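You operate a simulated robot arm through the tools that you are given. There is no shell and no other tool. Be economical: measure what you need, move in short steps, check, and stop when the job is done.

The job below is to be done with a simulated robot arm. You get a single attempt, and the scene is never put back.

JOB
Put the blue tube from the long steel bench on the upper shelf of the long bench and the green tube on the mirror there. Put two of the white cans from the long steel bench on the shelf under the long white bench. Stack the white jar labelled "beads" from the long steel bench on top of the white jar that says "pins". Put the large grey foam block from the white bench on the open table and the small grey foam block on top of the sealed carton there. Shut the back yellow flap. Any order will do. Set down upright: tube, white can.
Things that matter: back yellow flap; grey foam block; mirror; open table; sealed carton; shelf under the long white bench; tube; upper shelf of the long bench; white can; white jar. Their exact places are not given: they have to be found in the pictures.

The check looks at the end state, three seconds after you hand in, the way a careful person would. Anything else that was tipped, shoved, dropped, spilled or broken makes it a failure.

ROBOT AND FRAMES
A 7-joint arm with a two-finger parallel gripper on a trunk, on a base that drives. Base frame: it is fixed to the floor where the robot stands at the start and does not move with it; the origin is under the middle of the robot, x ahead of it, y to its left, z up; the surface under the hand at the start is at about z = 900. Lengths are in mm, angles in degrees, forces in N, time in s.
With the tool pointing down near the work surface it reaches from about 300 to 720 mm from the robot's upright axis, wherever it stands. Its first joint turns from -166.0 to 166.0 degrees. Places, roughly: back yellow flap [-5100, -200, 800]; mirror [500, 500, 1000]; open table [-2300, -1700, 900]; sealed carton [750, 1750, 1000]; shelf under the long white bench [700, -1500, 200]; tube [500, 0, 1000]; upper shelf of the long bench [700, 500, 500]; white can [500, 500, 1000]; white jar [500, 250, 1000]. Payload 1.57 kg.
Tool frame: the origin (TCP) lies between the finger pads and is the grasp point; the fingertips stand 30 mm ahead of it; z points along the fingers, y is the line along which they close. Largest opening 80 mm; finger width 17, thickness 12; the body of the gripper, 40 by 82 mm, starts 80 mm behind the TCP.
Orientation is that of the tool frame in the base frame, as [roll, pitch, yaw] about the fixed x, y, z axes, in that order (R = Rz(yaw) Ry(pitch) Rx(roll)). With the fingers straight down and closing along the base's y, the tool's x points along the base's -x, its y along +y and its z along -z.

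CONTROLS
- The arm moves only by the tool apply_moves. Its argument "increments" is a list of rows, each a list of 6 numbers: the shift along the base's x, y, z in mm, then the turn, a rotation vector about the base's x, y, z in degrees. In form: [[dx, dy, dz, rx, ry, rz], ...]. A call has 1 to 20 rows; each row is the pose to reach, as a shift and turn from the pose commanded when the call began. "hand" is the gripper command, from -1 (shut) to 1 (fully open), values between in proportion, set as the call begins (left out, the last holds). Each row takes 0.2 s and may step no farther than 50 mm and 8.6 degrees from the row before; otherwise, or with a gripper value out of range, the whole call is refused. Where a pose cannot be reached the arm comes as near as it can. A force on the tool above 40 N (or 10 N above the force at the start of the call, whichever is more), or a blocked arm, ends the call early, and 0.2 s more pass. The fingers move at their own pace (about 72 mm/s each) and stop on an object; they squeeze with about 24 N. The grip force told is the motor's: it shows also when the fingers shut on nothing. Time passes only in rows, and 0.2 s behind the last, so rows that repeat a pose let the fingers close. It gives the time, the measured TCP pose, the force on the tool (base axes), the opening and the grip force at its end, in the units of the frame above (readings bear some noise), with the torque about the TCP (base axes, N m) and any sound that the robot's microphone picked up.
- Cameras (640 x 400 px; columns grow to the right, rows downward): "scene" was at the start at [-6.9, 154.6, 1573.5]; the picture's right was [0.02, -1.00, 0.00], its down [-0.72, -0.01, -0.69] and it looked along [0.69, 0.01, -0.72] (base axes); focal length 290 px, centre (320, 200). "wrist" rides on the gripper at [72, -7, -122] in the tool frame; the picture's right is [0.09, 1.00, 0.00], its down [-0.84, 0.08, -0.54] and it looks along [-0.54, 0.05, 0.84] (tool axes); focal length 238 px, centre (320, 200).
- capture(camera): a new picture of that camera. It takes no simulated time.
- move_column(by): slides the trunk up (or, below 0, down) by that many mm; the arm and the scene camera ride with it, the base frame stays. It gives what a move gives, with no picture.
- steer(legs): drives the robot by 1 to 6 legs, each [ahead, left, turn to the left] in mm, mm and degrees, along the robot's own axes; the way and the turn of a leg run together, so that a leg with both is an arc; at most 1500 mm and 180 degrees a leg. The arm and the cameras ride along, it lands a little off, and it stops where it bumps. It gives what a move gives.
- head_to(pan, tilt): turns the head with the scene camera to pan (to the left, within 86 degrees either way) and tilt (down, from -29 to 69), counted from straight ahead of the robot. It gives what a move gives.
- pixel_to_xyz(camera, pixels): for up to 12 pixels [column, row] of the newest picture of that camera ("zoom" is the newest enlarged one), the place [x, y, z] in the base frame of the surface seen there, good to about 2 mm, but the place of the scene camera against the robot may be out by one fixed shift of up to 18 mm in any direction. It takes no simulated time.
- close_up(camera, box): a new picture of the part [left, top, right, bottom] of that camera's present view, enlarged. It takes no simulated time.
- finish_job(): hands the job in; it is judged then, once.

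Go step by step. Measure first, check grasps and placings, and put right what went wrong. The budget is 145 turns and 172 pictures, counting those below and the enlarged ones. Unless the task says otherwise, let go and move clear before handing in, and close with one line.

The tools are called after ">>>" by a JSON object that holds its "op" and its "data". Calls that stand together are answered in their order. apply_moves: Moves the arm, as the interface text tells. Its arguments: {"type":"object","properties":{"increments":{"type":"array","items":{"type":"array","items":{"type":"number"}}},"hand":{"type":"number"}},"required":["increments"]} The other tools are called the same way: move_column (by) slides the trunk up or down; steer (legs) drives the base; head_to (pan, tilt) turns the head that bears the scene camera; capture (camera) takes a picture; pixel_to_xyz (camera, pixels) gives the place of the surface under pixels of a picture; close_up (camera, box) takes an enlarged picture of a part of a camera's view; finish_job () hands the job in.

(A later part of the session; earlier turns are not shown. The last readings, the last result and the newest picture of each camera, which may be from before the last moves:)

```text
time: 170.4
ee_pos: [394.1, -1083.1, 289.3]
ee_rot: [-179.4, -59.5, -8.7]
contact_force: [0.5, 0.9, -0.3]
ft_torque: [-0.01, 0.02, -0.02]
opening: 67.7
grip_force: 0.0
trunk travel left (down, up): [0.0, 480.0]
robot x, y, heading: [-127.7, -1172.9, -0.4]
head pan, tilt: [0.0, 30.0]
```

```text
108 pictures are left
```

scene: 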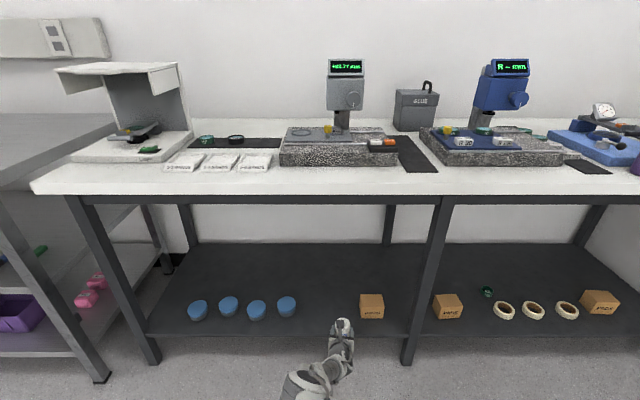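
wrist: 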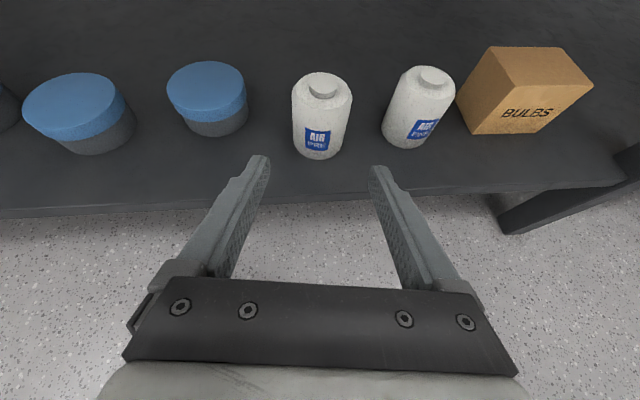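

Both cans stand upright. Now back out, raise, and straighten the tool to vertical.

>>> {"op": "steer", "data": {"legs": [[-450, 0, 0.4]]}}

>>> {"op": "apply_moves", "data": {"increments": [[-5, 0, 45, 0, 0, 4], [-10, 0, 90, 0, 0, 8.6], [-15, 0, 135, 0, 0, 8.6], [-20, 0, 180, 0, 0, 8.6], [-25, 0, 225, 0, 0, 8.6], [-30, 0, 270, 0, 0, 8.6], [-35, 0, 315, 0, 0, 8.6], [-35, 0, 360, 0, 0, 8.6], [-35, 0, 400, 0, 0, 8.6], [-35, 0, 445, 0, 0, 8.6], [-35, 0, 490, 0, 0, 8.6]], "hand": 1}}

>>> {"op": "apply_moves", "data": {"increments": [[-5, 0, 0, 0, 8.5, 0], [-10, 0, 0, 0, 17, 0], [-15, 0, 0, 0, 25.5, 0], [-20, 0, 0, 0, 34, 0], [-25, 0, 0, 0, 42.5, 0], [-30, 0, 0, 0, 51, 0], [-30, 0, 0, 0, 59.5, 0], [-30, 0, 0, 0, 59.5, 0]]}}

>>> {"op": "move_column", "data": {"by": 400}}

>>> {"op": "steer", "data": {"legs": [[0, 1400, 0], [0, 1380, 0]]}}

>>> {"op": "head_to", "data": {"pan": 0, "tilt": 35}}

>>> {"op": "capture", "data": {"camera": "scene"}}

```text
time: 174.0
ee_pos: [-62.1, -1075.7, 290.0]
ee_rot: [-179.2, -59.4, -8.0]
contact_force: [0.2, 0.2, 0.5]
ft_torque: [-0.01, 0.02, -0.02]
opening: 68.1
grip_force: 0.1
trunk travel left (down, up): [0.0, 480.0]
robot x, y, heading: [-583.3, -1173.2, 0.7]
head pan, tilt: [0.0, 30.0]
```

```text
time: 176.4
ee_pos: [-95.5, -1076.7, 781.5]
ee_rot: [-179.5, -59.4, 0.7]
contact_force: [0.7, 0.9, 0.3]
ft_torque: [0.03, -0.02, -0.02]
opening: 79.8
grip_force: 0.0
trunk travel left (down, up): [0.0, 480.0]
robot x, y, heading: [-583.3, -1174.3, 0.4]
head pan, tilt: [0.0, 30.0]
```

```text
time: 178.2
ee_pos: [-125.6, -1076.3, 779.5]
ee_rot: [-178.9, 0.0, 0.3]
contact_force: [-0.6, 0.0, -0.4]
ft_torque: [0.02, 0.0, -0.03]
opening: 79.9
grip_force: 0.0
out of reach, approached as far as the arm can: row 2
trunk travel left (down, up): [0.0, 480.0]
robot x, y, heading: [-583.7, -1172.4, 0.5]
head pan, tilt: [0.0, 30.0]
```

```text
time: 182.0
ee_pos: [-125.8, -1076.0, 1180.1]
ee_rot: [-178.9, 0.0, 0.4]
contact_force: [-0.1, -0.2, -0.3]
ft_torque: [-0.01, 0.0, 0.01]
opening: 79.9
grip_force: 0.0
trunk travel left (down, up): [-400.0, 80.0]
robot x, y, heading: [-580.3, -1174.5, 0.3]
head pan, tilt: [0.0, 30.0]
```

```text
time: 202.8
ee_pos: [-101.9, 1712.2, 1180.4]
ee_rot: [-178.8, 0.0, 0.2]
contact_force: [0.3, -0.4, -0.7]
ft_torque: [-0.02, -0.02, -0.01]
opening: 79.8
grip_force: 0.2
trunk travel left (down, up): [-400.0, 80.0]
robot x, y, heading: [-560.5, 1615.9, 0.4]
head pan, tilt: [0.0, 30.0]
```

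```text
time: 203.5
ee_pos: [-102.9, 1711.5, 1178.8]
ee_rot: [-178.7, 0.0, 0.2]
contact_force: [-0.4, -0.6, 0.0]
ft_torque: [-0.02, -0.01, 0.0]
opening: 80.1
grip_force: 0.1
trunk travel left (down, up): [-400.0, 80.0]
robot x, y, heading: [-555.5, 1614.3, 0.5]
head pan, tilt: [0.0, 35.0]
```

```text
107 pictures are left
```

scene: 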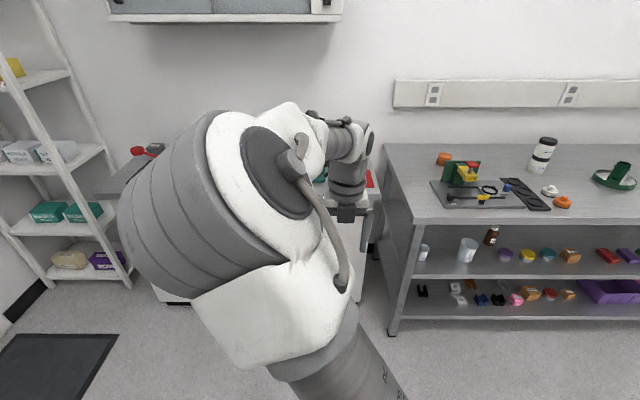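

The arm blocks the view of the counter. Drive 400 closer and use the wrist camera too.

>>> {"op": "steer", "data": {"legs": [[420, 0, 0]]}}

>>> {"op": "capture", "data": {"camera": "wrist"}}

>>> {"op": "head_to", "data": {"pan": 30, "tilt": 40}}

>>> {"op": "capture", "data": {"camera": "scene"}}

```text
time: 206.7
ee_pos: [316.0, 1715.0, 1180.0]
ee_rot: [-178.9, 0.0, 0.3]
contact_force: [0.2, 1.0, 0.1]
ft_torque: [0.0, 0.03, 0.0]
opening: 80.0
grip_force: 0.0
trunk travel left (down, up): [-400.0, 80.0]
robot x, y, heading: [-137.5, 1617.2, 0.2]
head pan, tilt: [0.0, 35.0]
```

```text
106 pictures are left
```

wrist: 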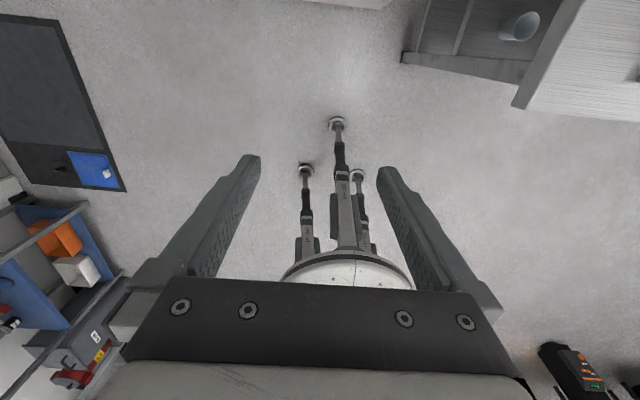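

```text
time: 207.7
ee_pos: [316.2, 1714.6, 1179.5]
ee_rot: [-178.9, -0.1, 0.3]
contact_force: [0.8, 0.5, -0.5]
ft_torque: [-0.01, -0.04, 0.02]
opening: 80.0
grip_force: 0.0
trunk travel left (down, up): [-400.0, 80.0]
robot x, y, heading: [-143.5, 1622.7, -0.0]
head pan, tilt: [30.0, 40.0]
```

```text
105 pictures are left
```

scene: 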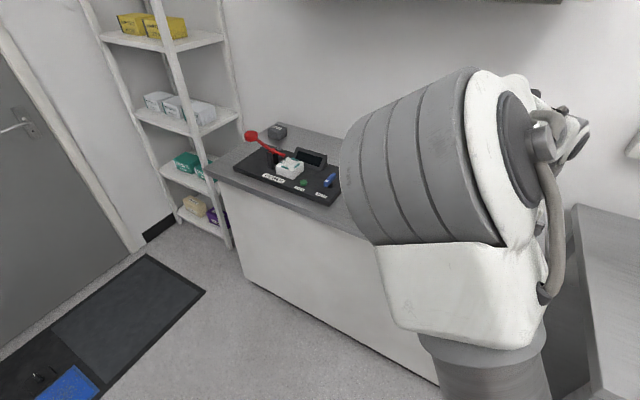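

Flipping the tool back (camera toward the robot) and moving the hand to the right to clear the view.

>>> {"op": "apply_moves", "data": {"increments": [[0, -10, 0, 0, 0, -8.5], [0, -20, 0, 0, 0, -17], [0, -30, 0, 0, 0, -25.5], [0, -40, 0, 0, 0, -34], [0, -50, 0, 0, 0, -42.5], [0, -60, 0, 0, 0, -51], [0, -70, 0, 0, 0, -59.5], [0, -80, 0, 0, 0, -68], [0, -90, 0, 0, 0, -76.5], [0, -100, 0, 0, 0, -85], [0, -100, 0, 0, 0, -90]]}}

>>> {"op": "apply_moves", "data": {"increments": [[5, -10, 0, 0, 0, -8.5], [10, -20, 0, 0, 0, -17], [15, -30, 0, 0, 0, -25.5], [20, -40, 0, 0, 0, -34], [25, -50, 0, 0, 0, -42.5], [30, -60, 0, 0, 0, -51], [30, -70, 0, 0, 0, -59.5], [30, -80, 0, 0, 0, -68], [30, -80, 0, 0, 0, -76.5], [30, -80, 0, 0, 0, -85], [30, -80, 0, 0, 0, -90]]}}

>>> {"op": "head_to", "data": {"pan": 15, "tilt": 40}}

>>> {"op": "capture", "data": {"camera": "scene"}}

>>> {"op": "capture", "data": {"camera": "wrist"}}

```text
time: 210.1
ee_pos: [316.4, 1615.1, 1180.7]
ee_rot: [-178.7, 0.0, -89.9]
contact_force: [-0.1, -0.5, 0.9]
ft_torque: [-0.02, 0.0, -0.02]
opening: 80.2
grip_force: 0.1
trunk travel left (down, up): [-400.0, 80.0]
robot x, y, heading: [-140.4, 1613.5, 0.4]
head pan, tilt: [30.0, 40.0]
```

```text
time: 212.5
ee_pos: [345.7, 1534.3, 1179.9]
ee_rot: [-178.8, 0.0, -179.9]
contact_force: [1.0, -0.2, -0.3]
ft_torque: [0.03, 0.0, 0.03]
opening: 80.1
grip_force: 0.1
trunk travel left (down, up): [-400.0, 80.0]
robot x, y, heading: [-138.9, 1619.9, 0.3]
head pan, tilt: [30.0, 40.0]
```

```text
time: 213.3
ee_pos: [345.9, 1535.4, 1180.6]
ee_rot: [-178.8, 0.0, -179.7]
contact_force: [0.8, -0.6, 0.6]
ft_torque: [-0.01, -0.01, 0.01]
opening: 80.1
grip_force: 0.0
trunk travel left (down, up): [-400.0, 80.0]
robot x, y, heading: [-141.1, 1619.3, 0.4]
head pan, tilt: [15.0, 40.0]
```

```text
104 pictures are left
```

scene: 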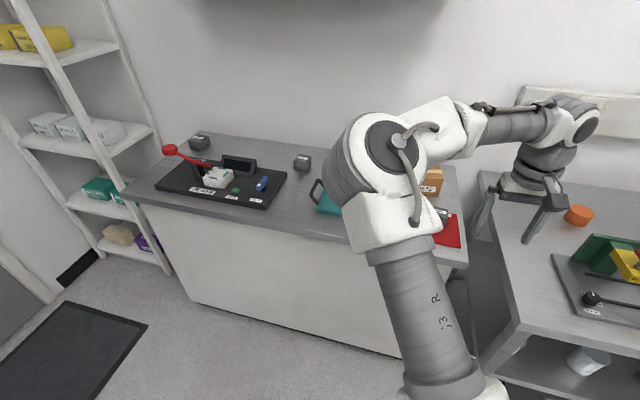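

```text
103 pictures are left
```

wrist: 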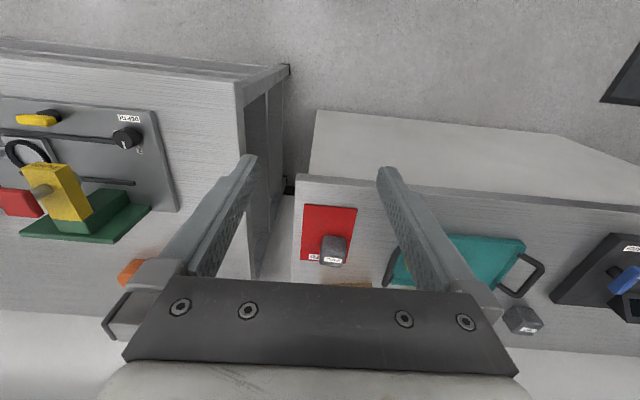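

>>> {"op": "close_up", "data": {"camera": "scene", "box": [150, 110, 350, 235]}}

>>> {"op": "close_up", "data": {"camera": "wrist", "box": [290, 190, 390, 290]}}

>>> {"op": "close_up", "data": {"camera": "wrist", "box": [480, 220, 640, 350]}}

>>> {"op": "pixel_to_xyz", "data": {"camera": "wrist", "pixels": [[332, 260], [325, 240], [340, 240], [335, 240], [522, 330], [520, 315], [320, 285], [350, 190]]}}

```text
3.20 times, centred on (250, 172) of scene
```

zoom: 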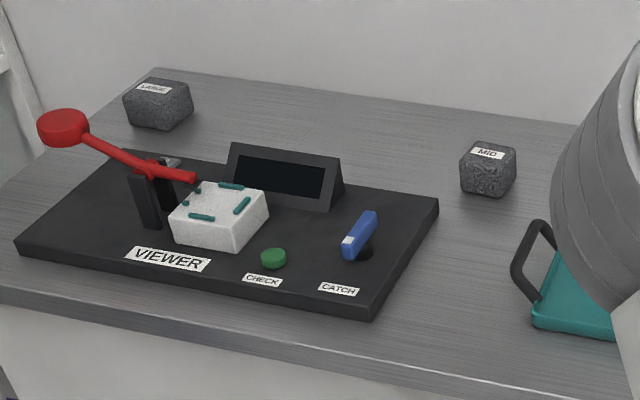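

```text
4.00 times, centred on (340, 240) of wrist
```

zoom: 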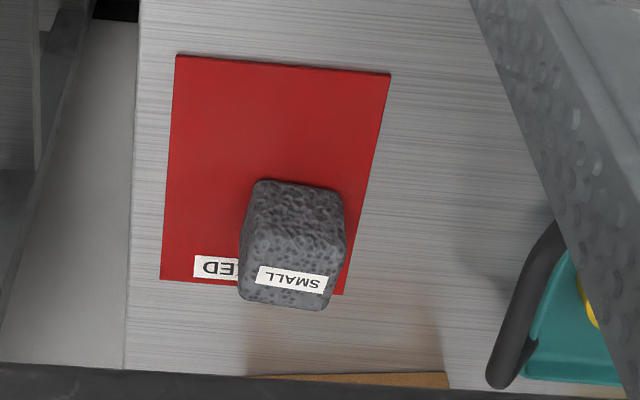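

```text
3.08 times, centred on (560, 285) of wrist
```

zoom: 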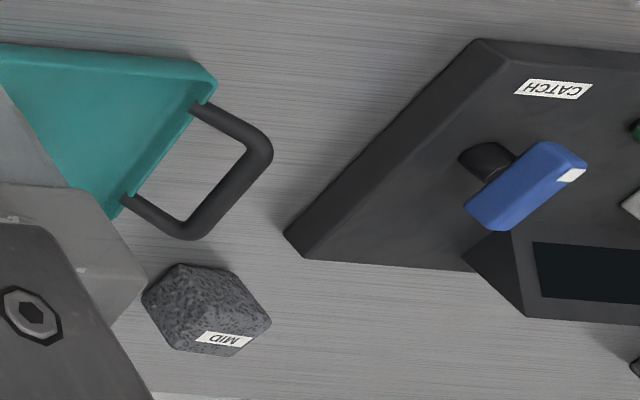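

```text
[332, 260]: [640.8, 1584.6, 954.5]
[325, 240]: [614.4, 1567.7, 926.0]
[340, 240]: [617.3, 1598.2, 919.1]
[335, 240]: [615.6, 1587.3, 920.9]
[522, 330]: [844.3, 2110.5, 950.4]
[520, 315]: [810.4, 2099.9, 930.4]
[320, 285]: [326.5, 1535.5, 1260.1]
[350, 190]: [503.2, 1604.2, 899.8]
```

Small block is at about (638,1568); LARGE is at the far left. Drive 140 closer and centre on it; also measure the wall cabinet.

>>> {"op": "pixel_to_xyz", "data": {"camera": "scene", "pixels": [[320, 3], [240, 3], [420, 3], [430, 188], [447, 190], [200, 142]]}}

>>> {"op": "steer", "data": {"legs": [[140, 0, 0]]}}

>>> {"op": "apply_moves", "data": {"increments": [[40, 10, -15, 0, 0, 0], [80, 20, -30, 0, 0, 0], [120, 32, -50, 0, 0, 0], [120, 32, -75, 0, 0, 0], [120, 32, -75, 0, 0, 0]]}}

>>> {"op": "capture", "data": {"camera": "wrist"}}

```text
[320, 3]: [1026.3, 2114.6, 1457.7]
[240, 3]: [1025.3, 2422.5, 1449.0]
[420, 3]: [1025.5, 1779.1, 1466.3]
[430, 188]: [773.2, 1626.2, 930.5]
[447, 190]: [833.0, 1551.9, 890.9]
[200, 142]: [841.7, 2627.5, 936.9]
```

```text
time: 214.8
ee_pos: [487.0, 1535.6, 1178.9]
ee_rot: [-178.8, 0.1, -179.7]
contact_force: [-0.7, -0.2, 0.1]
ft_torque: [0.0, 0.02, 0.0]
opening: 80.1
grip_force: 0.0
trunk travel left (down, up): [-400.0, 80.0]
robot x, y, heading: [1.5, 1617.4, 0.5]
head pan, tilt: [15.0, 40.0]
```

```text
time: 216.0
ee_pos: [606.4, 1567.2, 1104.8]
ee_rot: [-178.8, -0.1, -179.7]
contact_force: [-0.3, -0.4, 0.6]
ft_torque: [0.0, -0.02, 0.0]
opening: 79.9
grip_force: 0.2
trunk travel left (down, up): [-400.0, 80.0]
robot x, y, heading: [-1.8, 1618.5, 0.3]
head pan, tilt: [15.0, 40.0]
```

```text
99 pictures are left
```

wrist: 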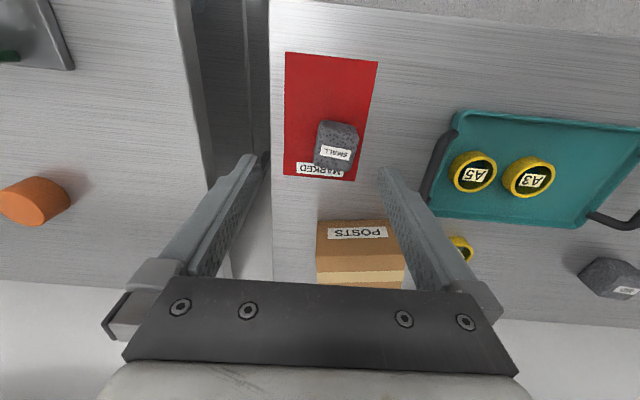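

>>> {"op": "close_up", "data": {"camera": "wrist", "box": [295, 105, 385, 185]}}

>>> {"op": "pixel_to_xyz", "data": {"camera": "wrist", "pixels": [[319, 147], [355, 148], [350, 166], [316, 166], [337, 135], [337, 155], [325, 124], [320, 135], [355, 140], [318, 270], [403, 270], [360, 262]]}}

```text
5.00 times, centred on (340, 145) of wrist
```

zoom: 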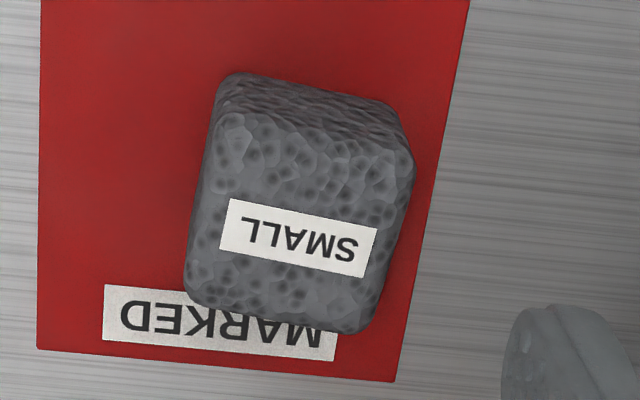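

```text
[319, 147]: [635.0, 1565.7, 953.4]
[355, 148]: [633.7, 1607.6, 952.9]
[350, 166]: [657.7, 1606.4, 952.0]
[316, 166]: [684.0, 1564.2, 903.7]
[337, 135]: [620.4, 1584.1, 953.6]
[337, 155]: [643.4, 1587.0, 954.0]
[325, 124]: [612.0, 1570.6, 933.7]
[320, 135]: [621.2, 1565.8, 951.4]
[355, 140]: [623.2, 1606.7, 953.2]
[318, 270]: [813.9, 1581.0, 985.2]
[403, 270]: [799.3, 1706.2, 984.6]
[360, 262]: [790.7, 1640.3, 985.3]
```

>>> {"op": "pixel_to_xyz", "data": {"camera": "zoom", "pixels": [[230, 122], [402, 158], [350, 322], [192, 285], [300, 215], [316, 135], [197, 210], [265, 310], [385, 240], [40, 345], [395, 375]]}}

>>> {"op": "close_up", "data": {"camera": "wrist", "box": [295, 200, 455, 300]}}

>>> {"op": "pixel_to_xyz", "data": {"camera": "wrist", "pixels": [[318, 222], [388, 222], [320, 240], [386, 240], [322, 280], [400, 282], [355, 222], [450, 240], [318, 250]]}}

```text
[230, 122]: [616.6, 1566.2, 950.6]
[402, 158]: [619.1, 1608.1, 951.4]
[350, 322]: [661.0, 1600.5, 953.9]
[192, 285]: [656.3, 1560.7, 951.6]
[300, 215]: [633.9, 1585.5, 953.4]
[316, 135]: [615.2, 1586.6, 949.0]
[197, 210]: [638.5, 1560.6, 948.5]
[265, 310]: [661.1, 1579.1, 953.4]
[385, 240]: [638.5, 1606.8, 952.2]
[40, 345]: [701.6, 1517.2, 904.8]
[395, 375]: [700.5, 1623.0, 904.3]
```

```text
4.00 times, centred on (375, 250) of wrist
```

zoom: 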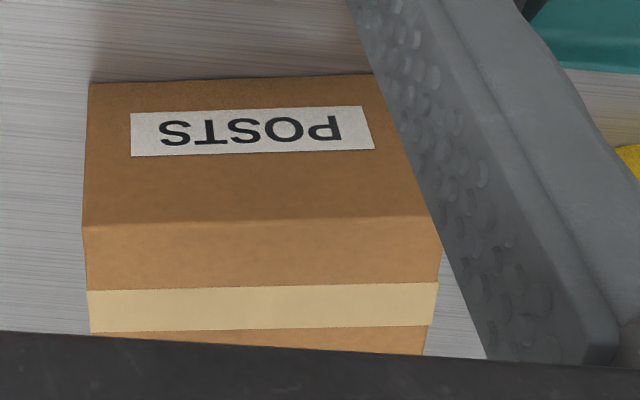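

```text
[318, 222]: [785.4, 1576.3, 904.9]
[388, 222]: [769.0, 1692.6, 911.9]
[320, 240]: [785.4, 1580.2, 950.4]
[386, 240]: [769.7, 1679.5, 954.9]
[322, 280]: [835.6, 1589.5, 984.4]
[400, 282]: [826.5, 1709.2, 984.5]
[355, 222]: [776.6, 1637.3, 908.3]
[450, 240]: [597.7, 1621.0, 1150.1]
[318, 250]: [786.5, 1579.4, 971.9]
```

Small block: centre (638,1584), turned about -7°, top 954. Before grasping, I check how close the base can get: look straight down.

>>> {"op": "head_to", "data": {"pan": 30, "tilt": 69}}

>>> {"op": "capture", "data": {"camera": "scene"}}

```text
time: 217.0
ee_pos: [606.0, 1566.8, 1105.5]
ee_rot: [-178.8, -0.1, -179.8]
contact_force: [-0.3, -0.1, 0.8]
ft_torque: [0.01, 0.0, 0.02]
opening: 79.9
grip_force: 0.1
trunk travel left (down, up): [-400.0, 80.0]
robot x, y, heading: [-1.8, 1620.1, 0.2]
head pan, tilt: [30.0, 68.8]
```

```text
96 pictures are left
```

scene: 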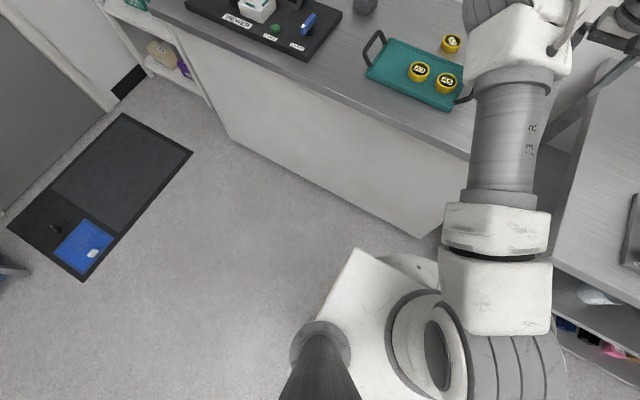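

>>> {"op": "pixel_to_xyz", "data": {"camera": "scene", "pixels": [[360, 255], [400, 260], [420, 262], [435, 265], [415, 235], [390, 150], [330, 330], [300, 165], [320, 280]]}}

>>> {"op": "close_up", "data": {"camera": "scene", "box": [280, 200, 480, 340]}}

```text
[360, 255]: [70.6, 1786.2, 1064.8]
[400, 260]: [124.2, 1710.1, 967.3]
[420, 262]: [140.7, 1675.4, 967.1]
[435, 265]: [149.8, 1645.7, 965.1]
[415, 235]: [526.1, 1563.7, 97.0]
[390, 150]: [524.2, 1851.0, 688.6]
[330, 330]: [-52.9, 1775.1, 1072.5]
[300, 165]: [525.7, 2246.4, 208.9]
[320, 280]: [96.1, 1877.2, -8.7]
```

```text
2.86 times, centred on (380, 270) of scene
```

zoom: 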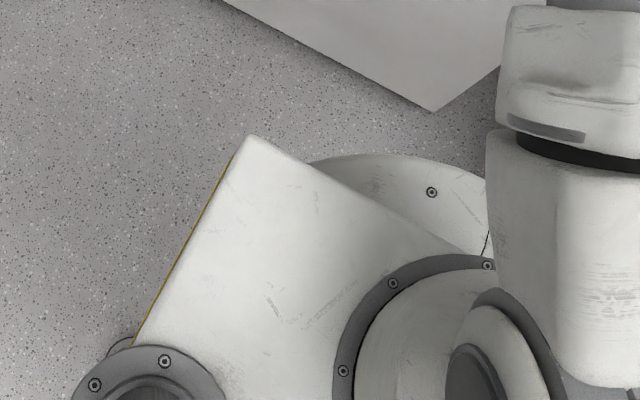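

Cabinet face is at x≈535 and the base stays short of it with ~110 mm more drive. Grasp the small block now.

>>> {"op": "apply_moves", "data": {"increments": [[16, 8, -30, 0, 0, -3.5], [31, 17, -70, 0, 0, -7], [31, 17, -115, 0, 0, -7], [31, 17, -150, 0, 0, -7], [31, 17, -165, 0, 0, -7], [31, 17, -165, 0, 0, -7]]}}

>>> {"op": "capture", "data": {"camera": "wrist"}}

```text
time: 218.4
ee_pos: [636.6, 1585.4, 937.7]
ee_rot: [-178.8, 0.0, 173.3]
contact_force: [0.1, 0.3, 0.5]
ft_torque: [-0.02, -0.01, 0.01]
opening: 79.9
grip_force: 0.0
trunk travel left (down, up): [-400.0, 80.0]
robot x, y, heading: [-1.0, 1615.3, 0.2]
head pan, tilt: [30.0, 68.8]
```

```text
94 pictures are left
```

wrist: 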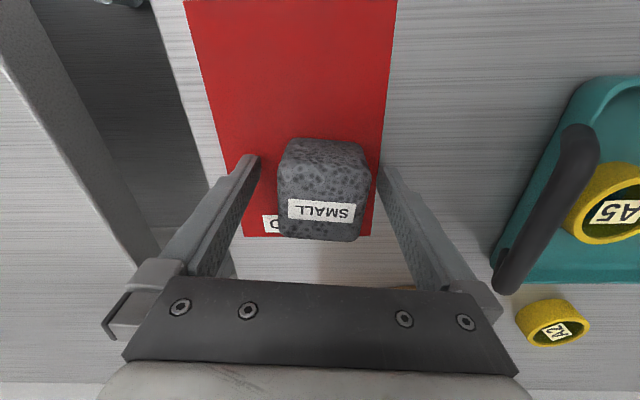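

Aligned. Close and lift.

>>> {"op": "apply_moves", "data": {"increments": [[0, 0, 0, 0, 0, 0], [0, 0, 0, 0, 0, 0], [0, 0, 0, 0, 0, 0], [0, 0, 0, 0, 0, 0], [0, 0, 45, 0, 0, 0], [0, 0, 90, 0, 0, 0], [0, 0, 130, 0, 0, 0], [0, 0, 160, 0, 0, 0]], "hand": -1}}

>>> {"op": "steer", "data": {"legs": [[115, 0, 0]]}}

>>> {"op": "capture", "data": {"camera": "wrist"}}

```text
time: 220.2
ee_pos: [636.7, 1587.3, 1097.7]
ee_rot: [-178.8, 0.0, 173.1]
contact_force: [0.9, 0.3, -1.1]
ft_torque: [-0.01, -0.03, -0.01]
opening: 48.4
grip_force: 24.0
trunk travel left (down, up): [-400.0, 80.0]
robot x, y, heading: [-0.6, 1620.7, 0.3]
head pan, tilt: [30.0, 68.8]
```

```text
time: 221.6
ee_pos: [750.7, 1587.1, 1097.0]
ee_rot: [-178.9, 0.1, 173.1]
contact_force: [-0.1, 0.1, -0.1]
ft_torque: [-0.01, 0.01, -0.01]
opening: 48.6
grip_force: 23.9
trunk travel left (down, up): [-400.0, 80.0]
robot x, y, heading: [113.6, 1617.1, 0.2]
head pan, tilt: [30.0, 68.8]
```

```text
93 pictures are left
```

wrist: 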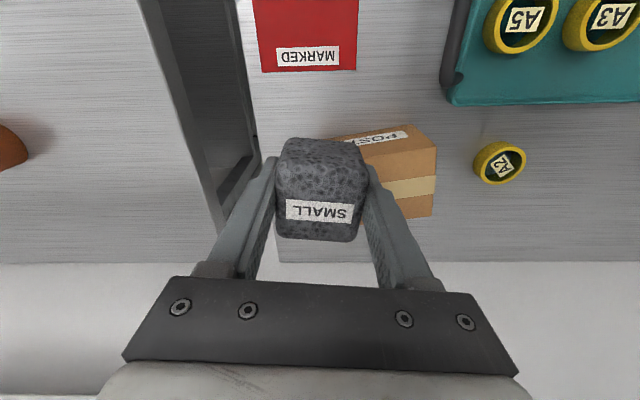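

>>> {"op": "pixel_to_xyz", "data": {"camera": "wrist", "pixels": [[435, 151], [430, 214], [400, 217], [400, 160], [400, 188], [433, 185], [376, 160], [431, 205]]}}

```text
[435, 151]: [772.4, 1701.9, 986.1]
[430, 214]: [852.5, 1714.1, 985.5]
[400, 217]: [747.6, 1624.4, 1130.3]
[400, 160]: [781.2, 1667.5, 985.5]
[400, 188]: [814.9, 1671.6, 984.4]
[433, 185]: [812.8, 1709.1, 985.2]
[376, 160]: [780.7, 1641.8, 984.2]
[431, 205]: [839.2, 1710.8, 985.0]
```

Carton top centre ≈(820,1647), z 985. Move over it, turning +15°, and lower to just above.

>>> {"op": "apply_moves", "data": {"increments": [[25, 22, 0, 0, 0, 7.5], [50, 44, 0, 0, 0, 15], [69, 60, 0, 0, 0, 15], [69, 60, -40, 0, 0, 15], [69, 60, -72, 0, 0, 15], [69, 60, -72, 0, 0, 15]]}}

>>> {"op": "capture", "data": {"camera": "wrist"}}

```text
time: 223.0
ee_pos: [821.4, 1646.8, 1023.5]
ee_rot: [-178.8, 0.0, -172.0]
contact_force: [0.1, 0.3, 0.5]
ft_torque: [0.01, -0.01, 0.03]
opening: 48.4
grip_force: 24.1
trunk travel left (down, up): [-400.0, 80.0]
robot x, y, heading: [115.1, 1618.2, 0.2]
head pan, tilt: [30.0, 68.8]
```

```text
92 pictures are left
```

wrist: 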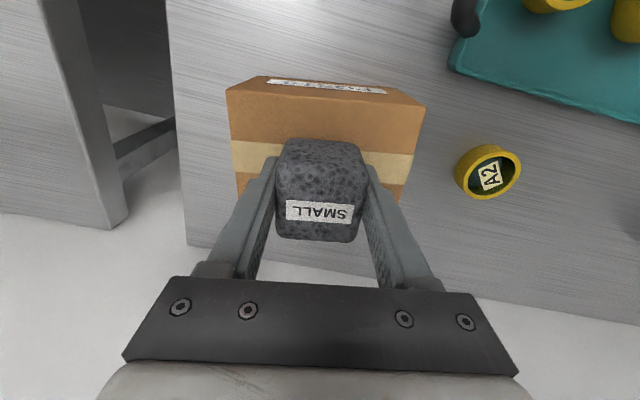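

>>> {"op": "apply_moves", "data": {"increments": [[0, 0, -2, 0, 0, 0], [0, 0, -4, 0, 0, 0], [0, 0, -5, 0, 0, 0], [0, 0, -5, 0, 0, 0]]}}

```text
time: 224.0
ee_pos: [820.5, 1647.5, 1020.1]
ee_rot: [-178.9, 0.0, -172.0]
contact_force: [0.2, -0.2, 0.7]
ft_torque: [-0.01, -0.03, -0.03]
opening: 48.4
grip_force: 24.6
trunk travel left (down, up): [-400.0, 80.0]
robot x, y, heading: [112.3, 1621.1, 0.1]
head pan, tilt: [30.0, 68.8]
```

>>> {"op": "apply_moves", "data": {"increments": [[0, 0, -1, 0, 0, 0], [0, 0, -2, 0, 0, 0], [0, 0, -2, 0, 0, 0]]}}

```text
time: 224.8
ee_pos: [820.6, 1646.5, 1017.9]
ee_rot: [-178.8, 0.1, -172.0]
contact_force: [0.6, -0.1, 2.1]
ft_torque: [0.04, -0.01, 0.0]
opening: 48.6
grip_force: 24.0
trunk travel left (down, up): [-400.0, 80.0]
robot x, y, heading: [112.5, 1619.6, 0.2]
head pan, tilt: [30.0, 68.8]
```

Contact begins (2 N over the baseline). Release, rise and check.

>>> {"op": "apply_moves", "data": {"increments": [[0, 0, 0, 0, 0, 0], [0, 0, 0, 0, 0, 0], [0, 0, 40, 0, 0, 0], [0, 0, 80, 0, 0, 0], [-30, 0, 110, 0, 0, 0], [-70, 0, 130, 0, 0, -8], [-110, 0, 150, 0, 0, -8]], "hand": 1}}

>>> {"op": "capture", "data": {"camera": "wrist"}}

```text
time: 226.4
ee_pos: [708.5, 1645.8, 1171.6]
ee_rot: [-178.7, 0.0, -179.9]
contact_force: [0.0, -0.7, 0.6]
ft_torque: [0.0, -0.01, 0.0]
opening: 80.1
grip_force: 0.1
trunk travel left (down, up): [-400.0, 80.0]
robot x, y, heading: [112.8, 1621.0, 0.2]
head pan, tilt: [30.0, 68.8]
```

```text
91 pictures are left
```

wrist: 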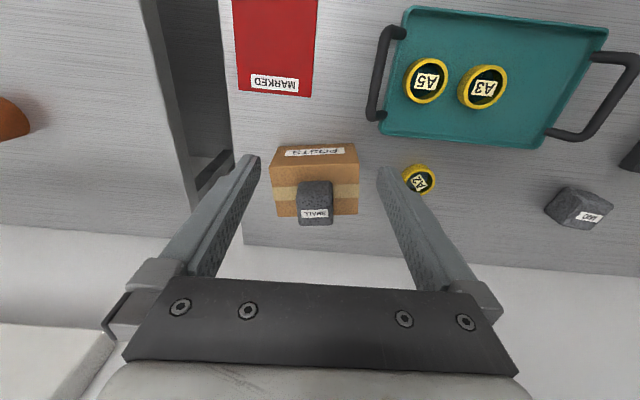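

Small block sits on the carton. Measure the floor mat, ladder shelf, viewer box and LARGE block area before driving left.

>>> {"op": "head_to", "data": {"pan": 45, "tilt": 45}}

>>> {"op": "capture", "data": {"camera": "scene"}}

```text
time: 227.2
ee_pos: [709.6, 1646.1, 1171.1]
ee_rot: [-178.8, 0.1, -179.9]
contact_force: [0.5, -0.8, 0.2]
ft_torque: [-0.01, 0.0, -0.03]
opening: 80.0
grip_force: 0.1
trunk travel left (down, up): [-400.0, 80.0]
robot x, y, heading: [112.1, 1620.4, 0.3]
head pan, tilt: [45.0, 45.0]
```

```text
90 pictures are left
```

scene: 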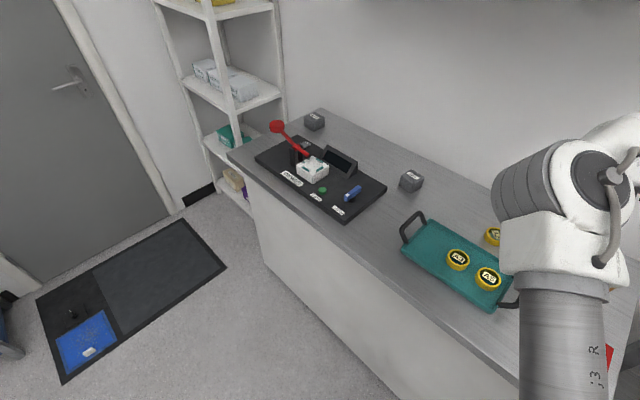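

>>> {"op": "pixel_to_xyz", "data": {"camera": "scene", "pixels": [[225, 265], [65, 378], [180, 222], [245, 205], [315, 120], [277, 127], [340, 160], [386, 190], [345, 220], [255, 150], [230, 155], [300, 30]]}}

>>> {"op": "close_up", "data": {"camera": "scene", "box": [230, 90, 430, 230]}}

```text
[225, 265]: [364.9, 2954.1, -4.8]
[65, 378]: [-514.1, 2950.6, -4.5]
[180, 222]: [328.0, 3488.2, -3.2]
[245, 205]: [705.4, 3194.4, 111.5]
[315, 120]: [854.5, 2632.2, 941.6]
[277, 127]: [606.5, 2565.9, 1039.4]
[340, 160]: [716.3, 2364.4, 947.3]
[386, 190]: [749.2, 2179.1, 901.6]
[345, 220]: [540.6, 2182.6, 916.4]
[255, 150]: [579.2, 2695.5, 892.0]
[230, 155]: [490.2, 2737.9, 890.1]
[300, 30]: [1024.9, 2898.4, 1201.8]
```

```text
2.86 times, centred on (330, 160) of scene
```

zoom: 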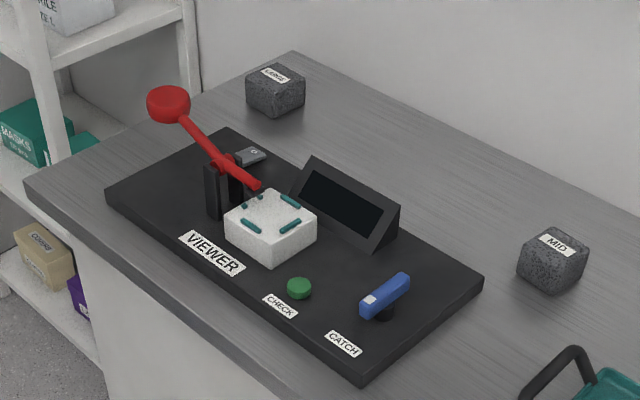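

LARGE is at about (864,2620). Drive left 900 with the hand high (1171 > red lever ~1070), then look.

>>> {"op": "steer", "data": {"legs": [[0, 910, 0]]}}

>>> {"op": "capture", "data": {"camera": "wrist"}}

>>> {"op": "head_to", "data": {"pan": 25, "tilt": 45}}

>>> {"op": "capture", "data": {"camera": "scene"}}

```text
time: 234.4
ee_pos: [707.6, 2546.0, 1171.9]
ee_rot: [-178.8, 0.0, 179.8]
contact_force: [0.2, -0.2, 1.1]
ft_torque: [0.03, 0.01, 0.0]
opening: 80.1
grip_force: 0.0
trunk travel left (down, up): [-400.0, 80.0]
robot x, y, heading: [117.0, 2522.5, -0.1]
head pan, tilt: [45.0, 45.0]
```

```text
88 pictures are left
```

wrist: 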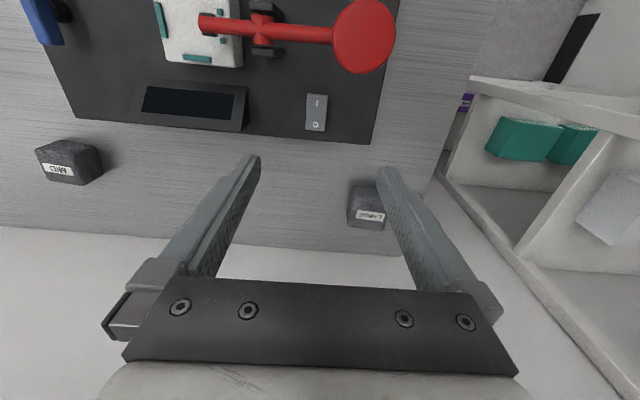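

```text
time: 235.2
ee_pos: [708.0, 2545.9, 1171.0]
ee_rot: [-178.8, 0.0, 179.8]
contact_force: [0.0, 0.0, 0.2]
ft_torque: [-0.02, 0.03, 0.0]
opening: 80.0
grip_force: 0.0
trunk travel left (down, up): [-400.0, 80.0]
robot x, y, heading: [113.7, 2528.0, -0.0]
head pan, tilt: [25.0, 45.0]
```

```text
87 pictures are left
```

scene: 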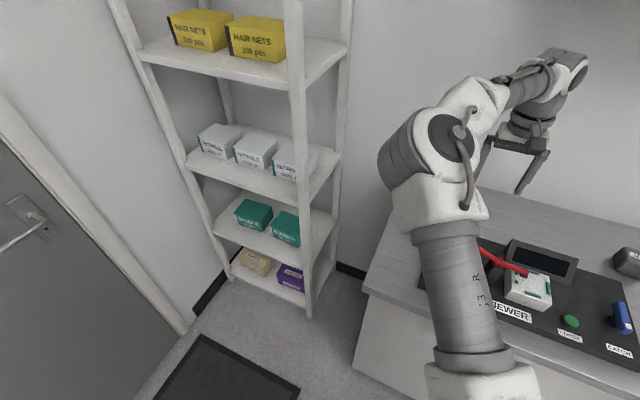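

>>> {"op": "pixel_to_xyz", "data": {"camera": "wrist", "pixels": [[355, 190], [368, 187], [368, 225], [352, 205], [370, 212], [360, 225], [475, 85], [520, 250], [360, 40], [300, 250]]}}

>>> {"op": "close_up", "data": {"camera": "wrist", "box": [330, 165, 410, 245]}}

```text
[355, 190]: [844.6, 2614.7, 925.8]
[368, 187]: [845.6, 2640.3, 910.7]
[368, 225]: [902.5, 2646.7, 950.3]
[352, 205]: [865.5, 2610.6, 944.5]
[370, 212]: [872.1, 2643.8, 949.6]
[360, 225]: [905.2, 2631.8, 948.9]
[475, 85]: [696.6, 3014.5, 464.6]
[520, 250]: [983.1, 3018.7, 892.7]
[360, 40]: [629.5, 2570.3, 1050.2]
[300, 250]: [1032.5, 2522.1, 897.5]
```

```text
5.00 times, centred on (370, 205) of wrist
```

zoom: 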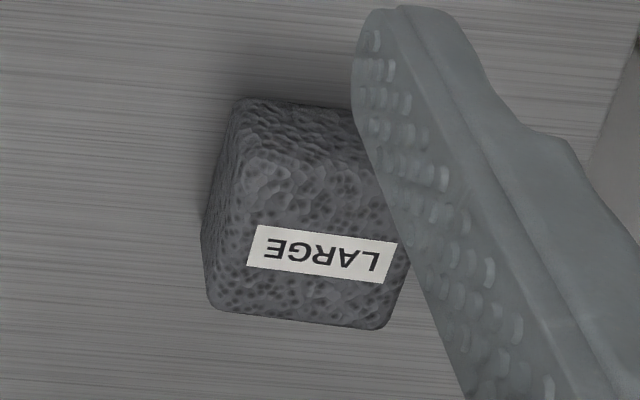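

LARGE block centre ≈(878,2640), ~62 wide, top 950. Drive 55 ahead and 75 left in a short careful step.

>>> {"op": "steer", "data": {"legs": [[0, 75, 0], [55, 0, 0]]}}

>>> {"op": "apply_moves", "data": {"increments": [[25, 10, -10, 0, 0, 0], [50, 20, -20, 0, 0, 0], [75, 20, -30, 0, 0, 0], [75, 20, -60, 0, 0, 0], [75, 20, -60, 0, 0, 0]]}}

>>> {"op": "capture", "data": {"camera": "wrist"}}

```text
time: 237.1
ee_pos: [762.7, 2622.3, 1171.3]
ee_rot: [-178.8, 0.0, 179.9]
contact_force: [0.7, -0.7, -0.1]
ft_torque: [0.01, 0.0, 0.02]
opening: 80.1
grip_force: 0.0
trunk travel left (down, up): [-400.0, 80.0]
robot x, y, heading: [171.1, 2597.8, -0.1]
head pan, tilt: [25.0, 45.0]
```

```text
time: 238.3
ee_pos: [838.7, 2640.2, 1109.1]
ee_rot: [-178.8, 0.1, 179.9]
contact_force: [0.7, 1.0, 0.0]
ft_torque: [0.04, 0.02, 0.0]
opening: 80.2
grip_force: 0.1
trunk travel left (down, up): [-400.0, 80.0]
robot x, y, heading: [167.0, 2600.5, 0.1]
head pan, tilt: [25.0, 45.0]
```

```text
85 pictures are left
```

wrist: 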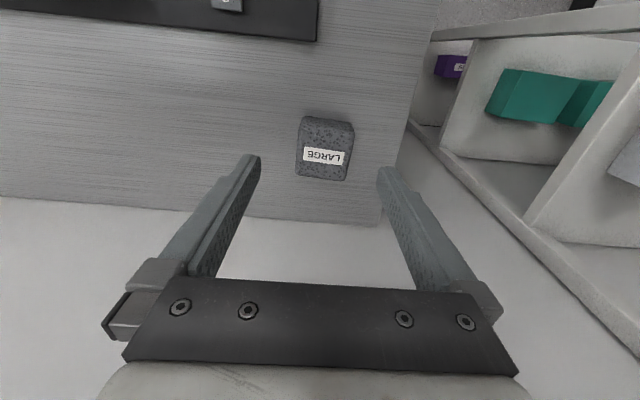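

>>> {"op": "close_up", "data": {"camera": "wrist", "box": [285, 105, 370, 190]}}

>>> {"op": "pixel_to_xyz", "data": {"camera": "wrist", "pixels": [[304, 127], [352, 130], [347, 179], [298, 173], [325, 150], [301, 150], [350, 155], [325, 128], [322, 177]]}}

```text
4.71 times, centred on (328, 148) of wrist
```

zoom: 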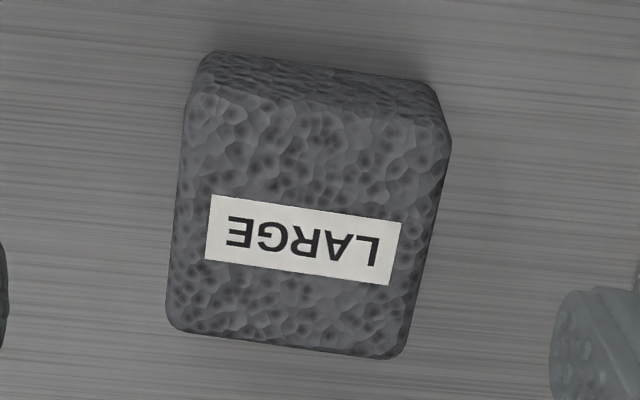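

```text
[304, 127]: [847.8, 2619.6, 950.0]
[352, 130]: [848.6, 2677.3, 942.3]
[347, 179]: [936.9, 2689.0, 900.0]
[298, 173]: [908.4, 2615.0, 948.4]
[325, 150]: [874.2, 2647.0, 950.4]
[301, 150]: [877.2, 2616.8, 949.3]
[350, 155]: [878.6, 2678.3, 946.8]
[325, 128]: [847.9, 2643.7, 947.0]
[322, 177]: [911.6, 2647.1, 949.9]
```

Block centre (879,2647), yaw ≈-3°. Descend to z≈936.

>>> {"op": "apply_moves", "data": {"increments": [[20, 4, -20, 0, 0, -3], [40, 7, -45, 0, 0, -3], [40, 7, -90, 0, 0, -3], [40, 7, -130, 0, 0, -3], [40, 7, -160, 0, 0, -3], [40, 7, -173, 0, 0, -3], [40, 7, -173, 0, 0, -3]]}}

>>> {"op": "capture", "data": {"camera": "wrist"}}

```text
time: 239.9
ee_pos: [878.6, 2649.7, 938.4]
ee_rot: [-178.8, 0.1, 176.9]
contact_force: [0.0, 0.6, 0.4]
ft_torque: [-0.02, 0.0, 0.04]
opening: 80.0
grip_force: 0.2
trunk travel left (down, up): [-400.0, 80.0]
robot x, y, heading: [172.3, 2596.4, -0.1]
head pan, tilt: [25.0, 45.0]
```

```text
83 pictures are left
```

wrist: 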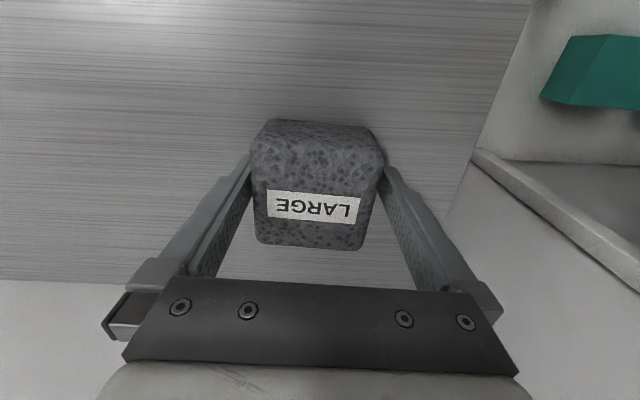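

>>> {"op": "apply_moves", "data": {"increments": [[0, 0, 0, 0, 0, 0], [0, 0, 0, 0, 0, 0], [0, 0, 0, 0, 0, 0], [0, 0, 0, 0, 0, 0], [0, 0, 45, 0, 0, 0], [0, 0, 90, 0, 0, 0], [0, 0, 135, 0, 0, 0], [-10, 0, 180, 0, 0, 0], [-30, 0, 225, 0, 0, 3], [-70, 0, 245, 0, 0, 3], [-115, 0, 245, 0, 0, 3], [-160, 0, 245, 0, 0, 3], [-205, 0, 245, 0, 0, 3]], "hand": -1}}

>>> {"op": "capture", "data": {"camera": "wrist"}}

```text
time: 242.7
ee_pos: [669.9, 2649.1, 1181.5]
ee_rot: [-178.8, 0.1, -180.0]
contact_force: [-0.1, -0.1, -0.6]
ft_torque: [-0.01, 0.04, -0.01]
opening: 68.9
grip_force: 24.1
trunk travel left (down, up): [-400.0, 80.0]
robot x, y, heading: [168.3, 2598.3, 0.1]
head pan, tilt: [25.0, 45.0]
```

```text
82 pictures are left
```

wrist: 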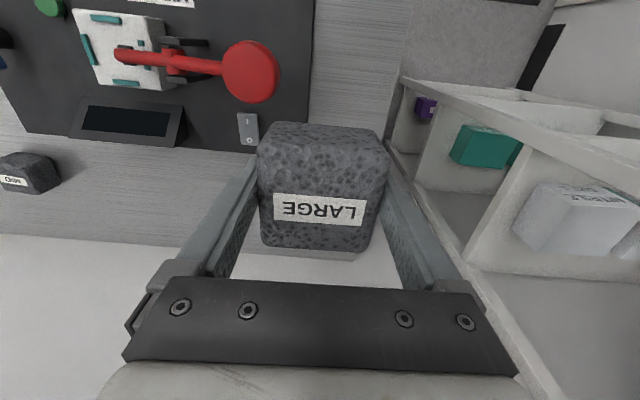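

Held. Back to open floor, then rotate to look at the rest of the room.

>>> {"op": "steer", "data": {"legs": [[-750, 0, 0], [0, -1200, 0], [0, 0, -130]]}}

>>> {"op": "head_to", "data": {"pan": 0, "tilt": 15}}

>>> {"op": "capture", "data": {"camera": "scene"}}

>>> {"op": "head_to", "data": {"pan": -65, "tilt": 15}}

>>> {"op": "capture", "data": {"camera": "scene"}}

>>> {"op": "head_to", "data": {"pan": 50, "tilt": 15}}

>>> {"op": "capture", "data": {"camera": "scene"}}

```text
time: 263.9
ee_pos: [-844.8, 975.1, 1182.3]
ee_rot: [-178.8, 0.0, 51.4]
contact_force: [0.2, -0.1, 0.0]
ft_torque: [0.02, 0.02, -0.03]
opening: 68.8
grip_force: 23.5
trunk travel left (down, up): [-400.0, 80.0]
robot x, y, heading: [-569.6, 1397.8, -128.3]
head pan, tilt: [25.0, 45.0]
```

```text
time: 264.9
ee_pos: [-845.2, 975.2, 1181.6]
ee_rot: [-178.8, 0.1, 51.4]
contact_force: [0.0, 0.3, -0.5]
ft_torque: [0.0, 0.02, 0.03]
opening: 68.9
grip_force: 23.7
trunk travel left (down, up): [-400.0, 80.0]
robot x, y, heading: [-571.3, 1400.1, -128.5]
head pan, tilt: [0.0, 15.0]
```

```text
81 pictures are left
```

scene: 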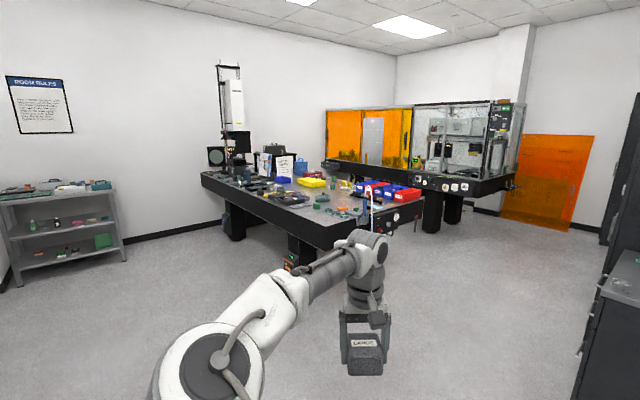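

```text
time: 266.2
ee_pos: [-844.6, 975.4, 1182.2]
ee_rot: [-178.8, 0.0, 51.3]
contact_force: [-0.5, 0.5, 0.6]
ft_torque: [-0.02, -0.03, 0.03]
opening: 68.8
grip_force: 24.2
trunk travel left (down, up): [-400.0, 80.0]
robot x, y, heading: [-571.6, 1396.2, -128.6]
head pan, tilt: [-65.0, 15.0]
```

```text
80 pictures are left
```

scene: 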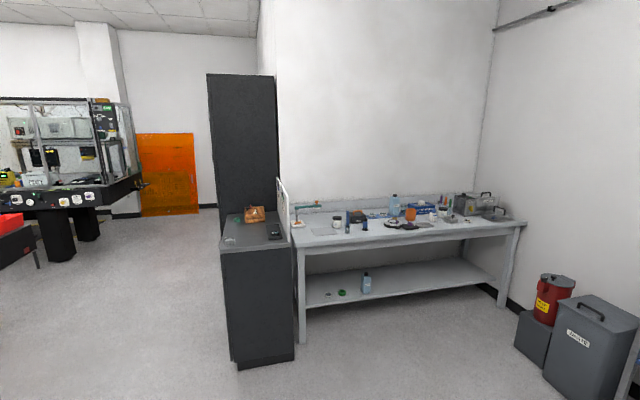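

```text
time: 268.1
ee_pos: [-844.9, 975.5, 1181.3]
ee_rot: [-178.8, -0.1, 51.3]
contact_force: [1.3, 0.0, -1.2]
ft_torque: [0.0, -0.01, 0.01]
opening: 68.5
grip_force: 24.2
trunk travel left (down, up): [-400.0, 80.0]
robot x, y, heading: [-571.3, 1402.8, -128.5]
head pan, tilt: [50.0, 15.0]
```

```text
79 pictures are left
```

scene: 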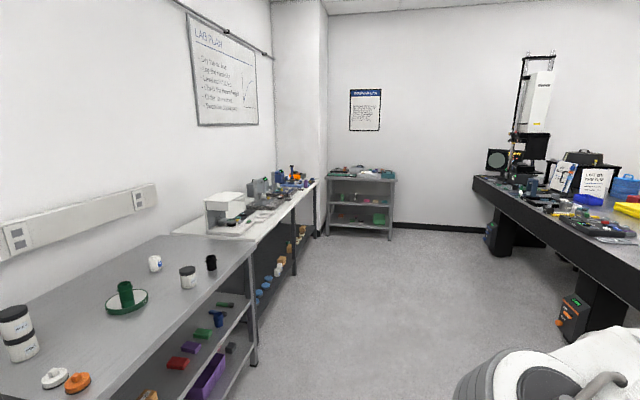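

The large black-legged optical table is likely the "open table". Measure it.

>>> {"op": "head_to", "data": {"pan": 0, "tilt": 20}}

>>> {"op": "capture", "data": {"camera": "scene"}}

>>> {"op": "pixel_to_xyz", "data": {"camera": "scene", "pixels": [[203, 155], [320, 230], [300, 190], [395, 172], [310, 162], [425, 145], [245, 145], [290, 130], [515, 155], [400, 60], [340, 115], [275, 195]]}}

>>> {"op": "close_up", "data": {"camera": "scene", "box": [190, 80, 440, 240]}}

>>> {"op": "close_up", "data": {"camera": "scene", "box": [310, 60, 550, 210]}}

```text
time: 269.3
ee_pos: [-845.1, 973.9, 1182.6]
ee_rot: [-178.9, 0.0, 51.4]
contact_force: [-0.5, 0.1, -0.6]
ft_torque: [-0.02, 0.0, 0.0]
opening: 68.8
grip_force: 23.9
trunk travel left (down, up): [-400.0, 80.0]
robot x, y, heading: [-570.7, 1397.3, -128.6]
head pan, tilt: [0.0, 20.0]
```

```text
78 pictures are left
```

scene: 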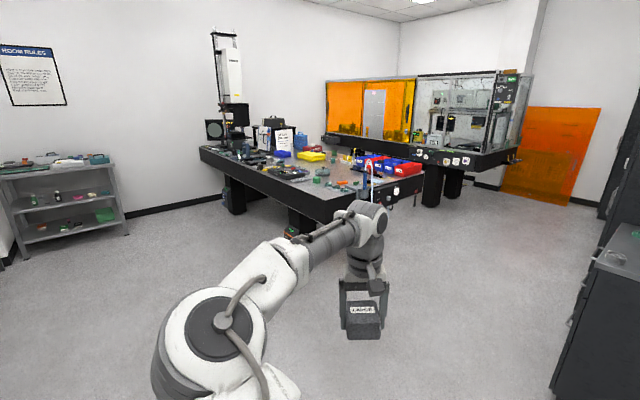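

```text
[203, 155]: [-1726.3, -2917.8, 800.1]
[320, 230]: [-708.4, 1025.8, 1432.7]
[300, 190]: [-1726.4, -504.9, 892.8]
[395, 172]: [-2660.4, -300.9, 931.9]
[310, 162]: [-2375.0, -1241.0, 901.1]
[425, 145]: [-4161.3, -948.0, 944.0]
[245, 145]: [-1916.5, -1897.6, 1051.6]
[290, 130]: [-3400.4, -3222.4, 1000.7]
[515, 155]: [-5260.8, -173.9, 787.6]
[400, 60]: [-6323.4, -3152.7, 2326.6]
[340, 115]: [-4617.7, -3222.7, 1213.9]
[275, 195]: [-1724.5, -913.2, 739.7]
```

```text
2.50 times, centred on (315, 160) of scene
```

zoom: 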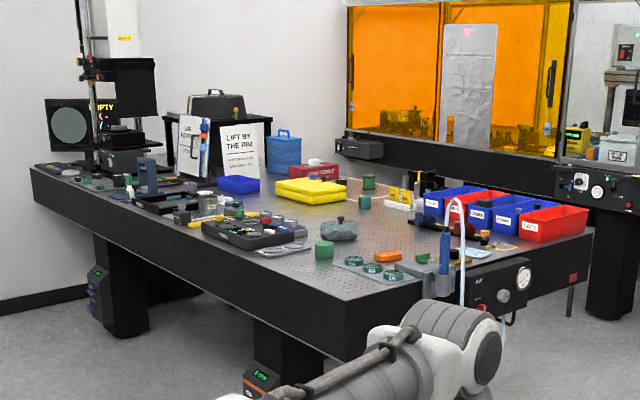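

```text
2.67 times, centred on (430, 135) of scene
```

zoom: 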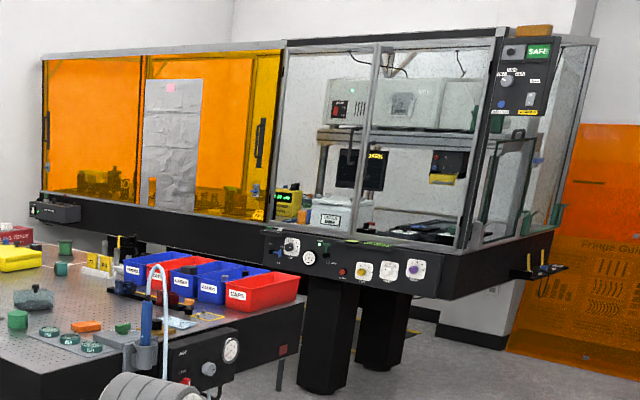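

The open table's near long edge runs along x≈-1726, z≈910. Turn to face -x and drive along it to view free space.

>>> {"op": "steer", "data": {"legs": [[0, 0, -51.5], [0, 1400, 0], [0, 1100, 0], [250, 0, 0]]}}

>>> {"op": "head_to", "data": {"pan": 0, "tilt": 30}}

>>> {"op": "capture", "data": {"camera": "scene"}}

>>> {"op": "capture", "data": {"camera": "wrist"}}

```text
time: 293.0
ee_pos: [-1334.7, -1159.1, 1182.5]
ee_rot: [-178.7, 0.0, 1.1]
contact_force: [0.4, -0.2, -0.5]
ft_torque: [-0.02, 0.05, 0.0]
opening: 68.7
grip_force: 23.9
trunk travel left (down, up): [-400.0, 80.0]
robot x, y, heading: [-829.7, -1099.4, -178.7]
head pan, tilt: [0.0, 20.0]
```

```text
time: 293.7
ee_pos: [-1334.5, -1159.7, 1181.3]
ee_rot: [-178.8, 0.0, 1.1]
contact_force: [0.0, 0.1, 0.5]
ft_torque: [-0.02, -0.02, 0.02]
opening: 68.9
grip_force: 23.7
trunk travel left (down, up): [-400.0, 80.0]
robot x, y, heading: [-833.1, -1101.0, -178.7]
head pan, tilt: [0.0, 30.0]
```

```text
75 pictures are left
```

scene: 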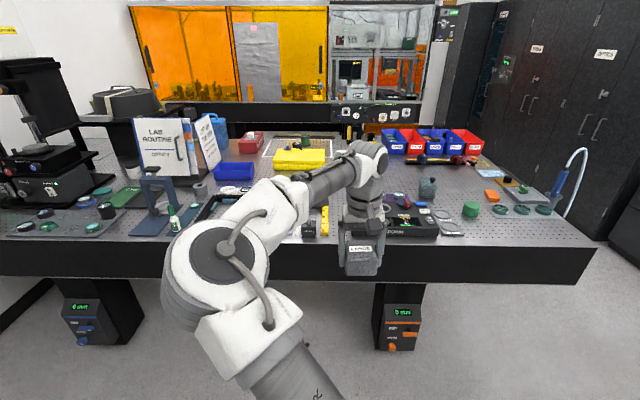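

```text
74 pictures are left
```

wrist: 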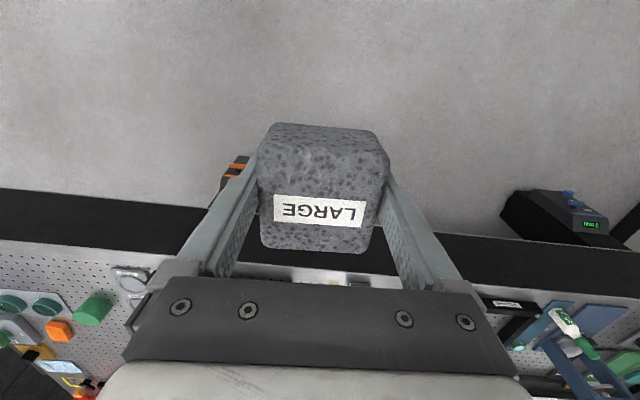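

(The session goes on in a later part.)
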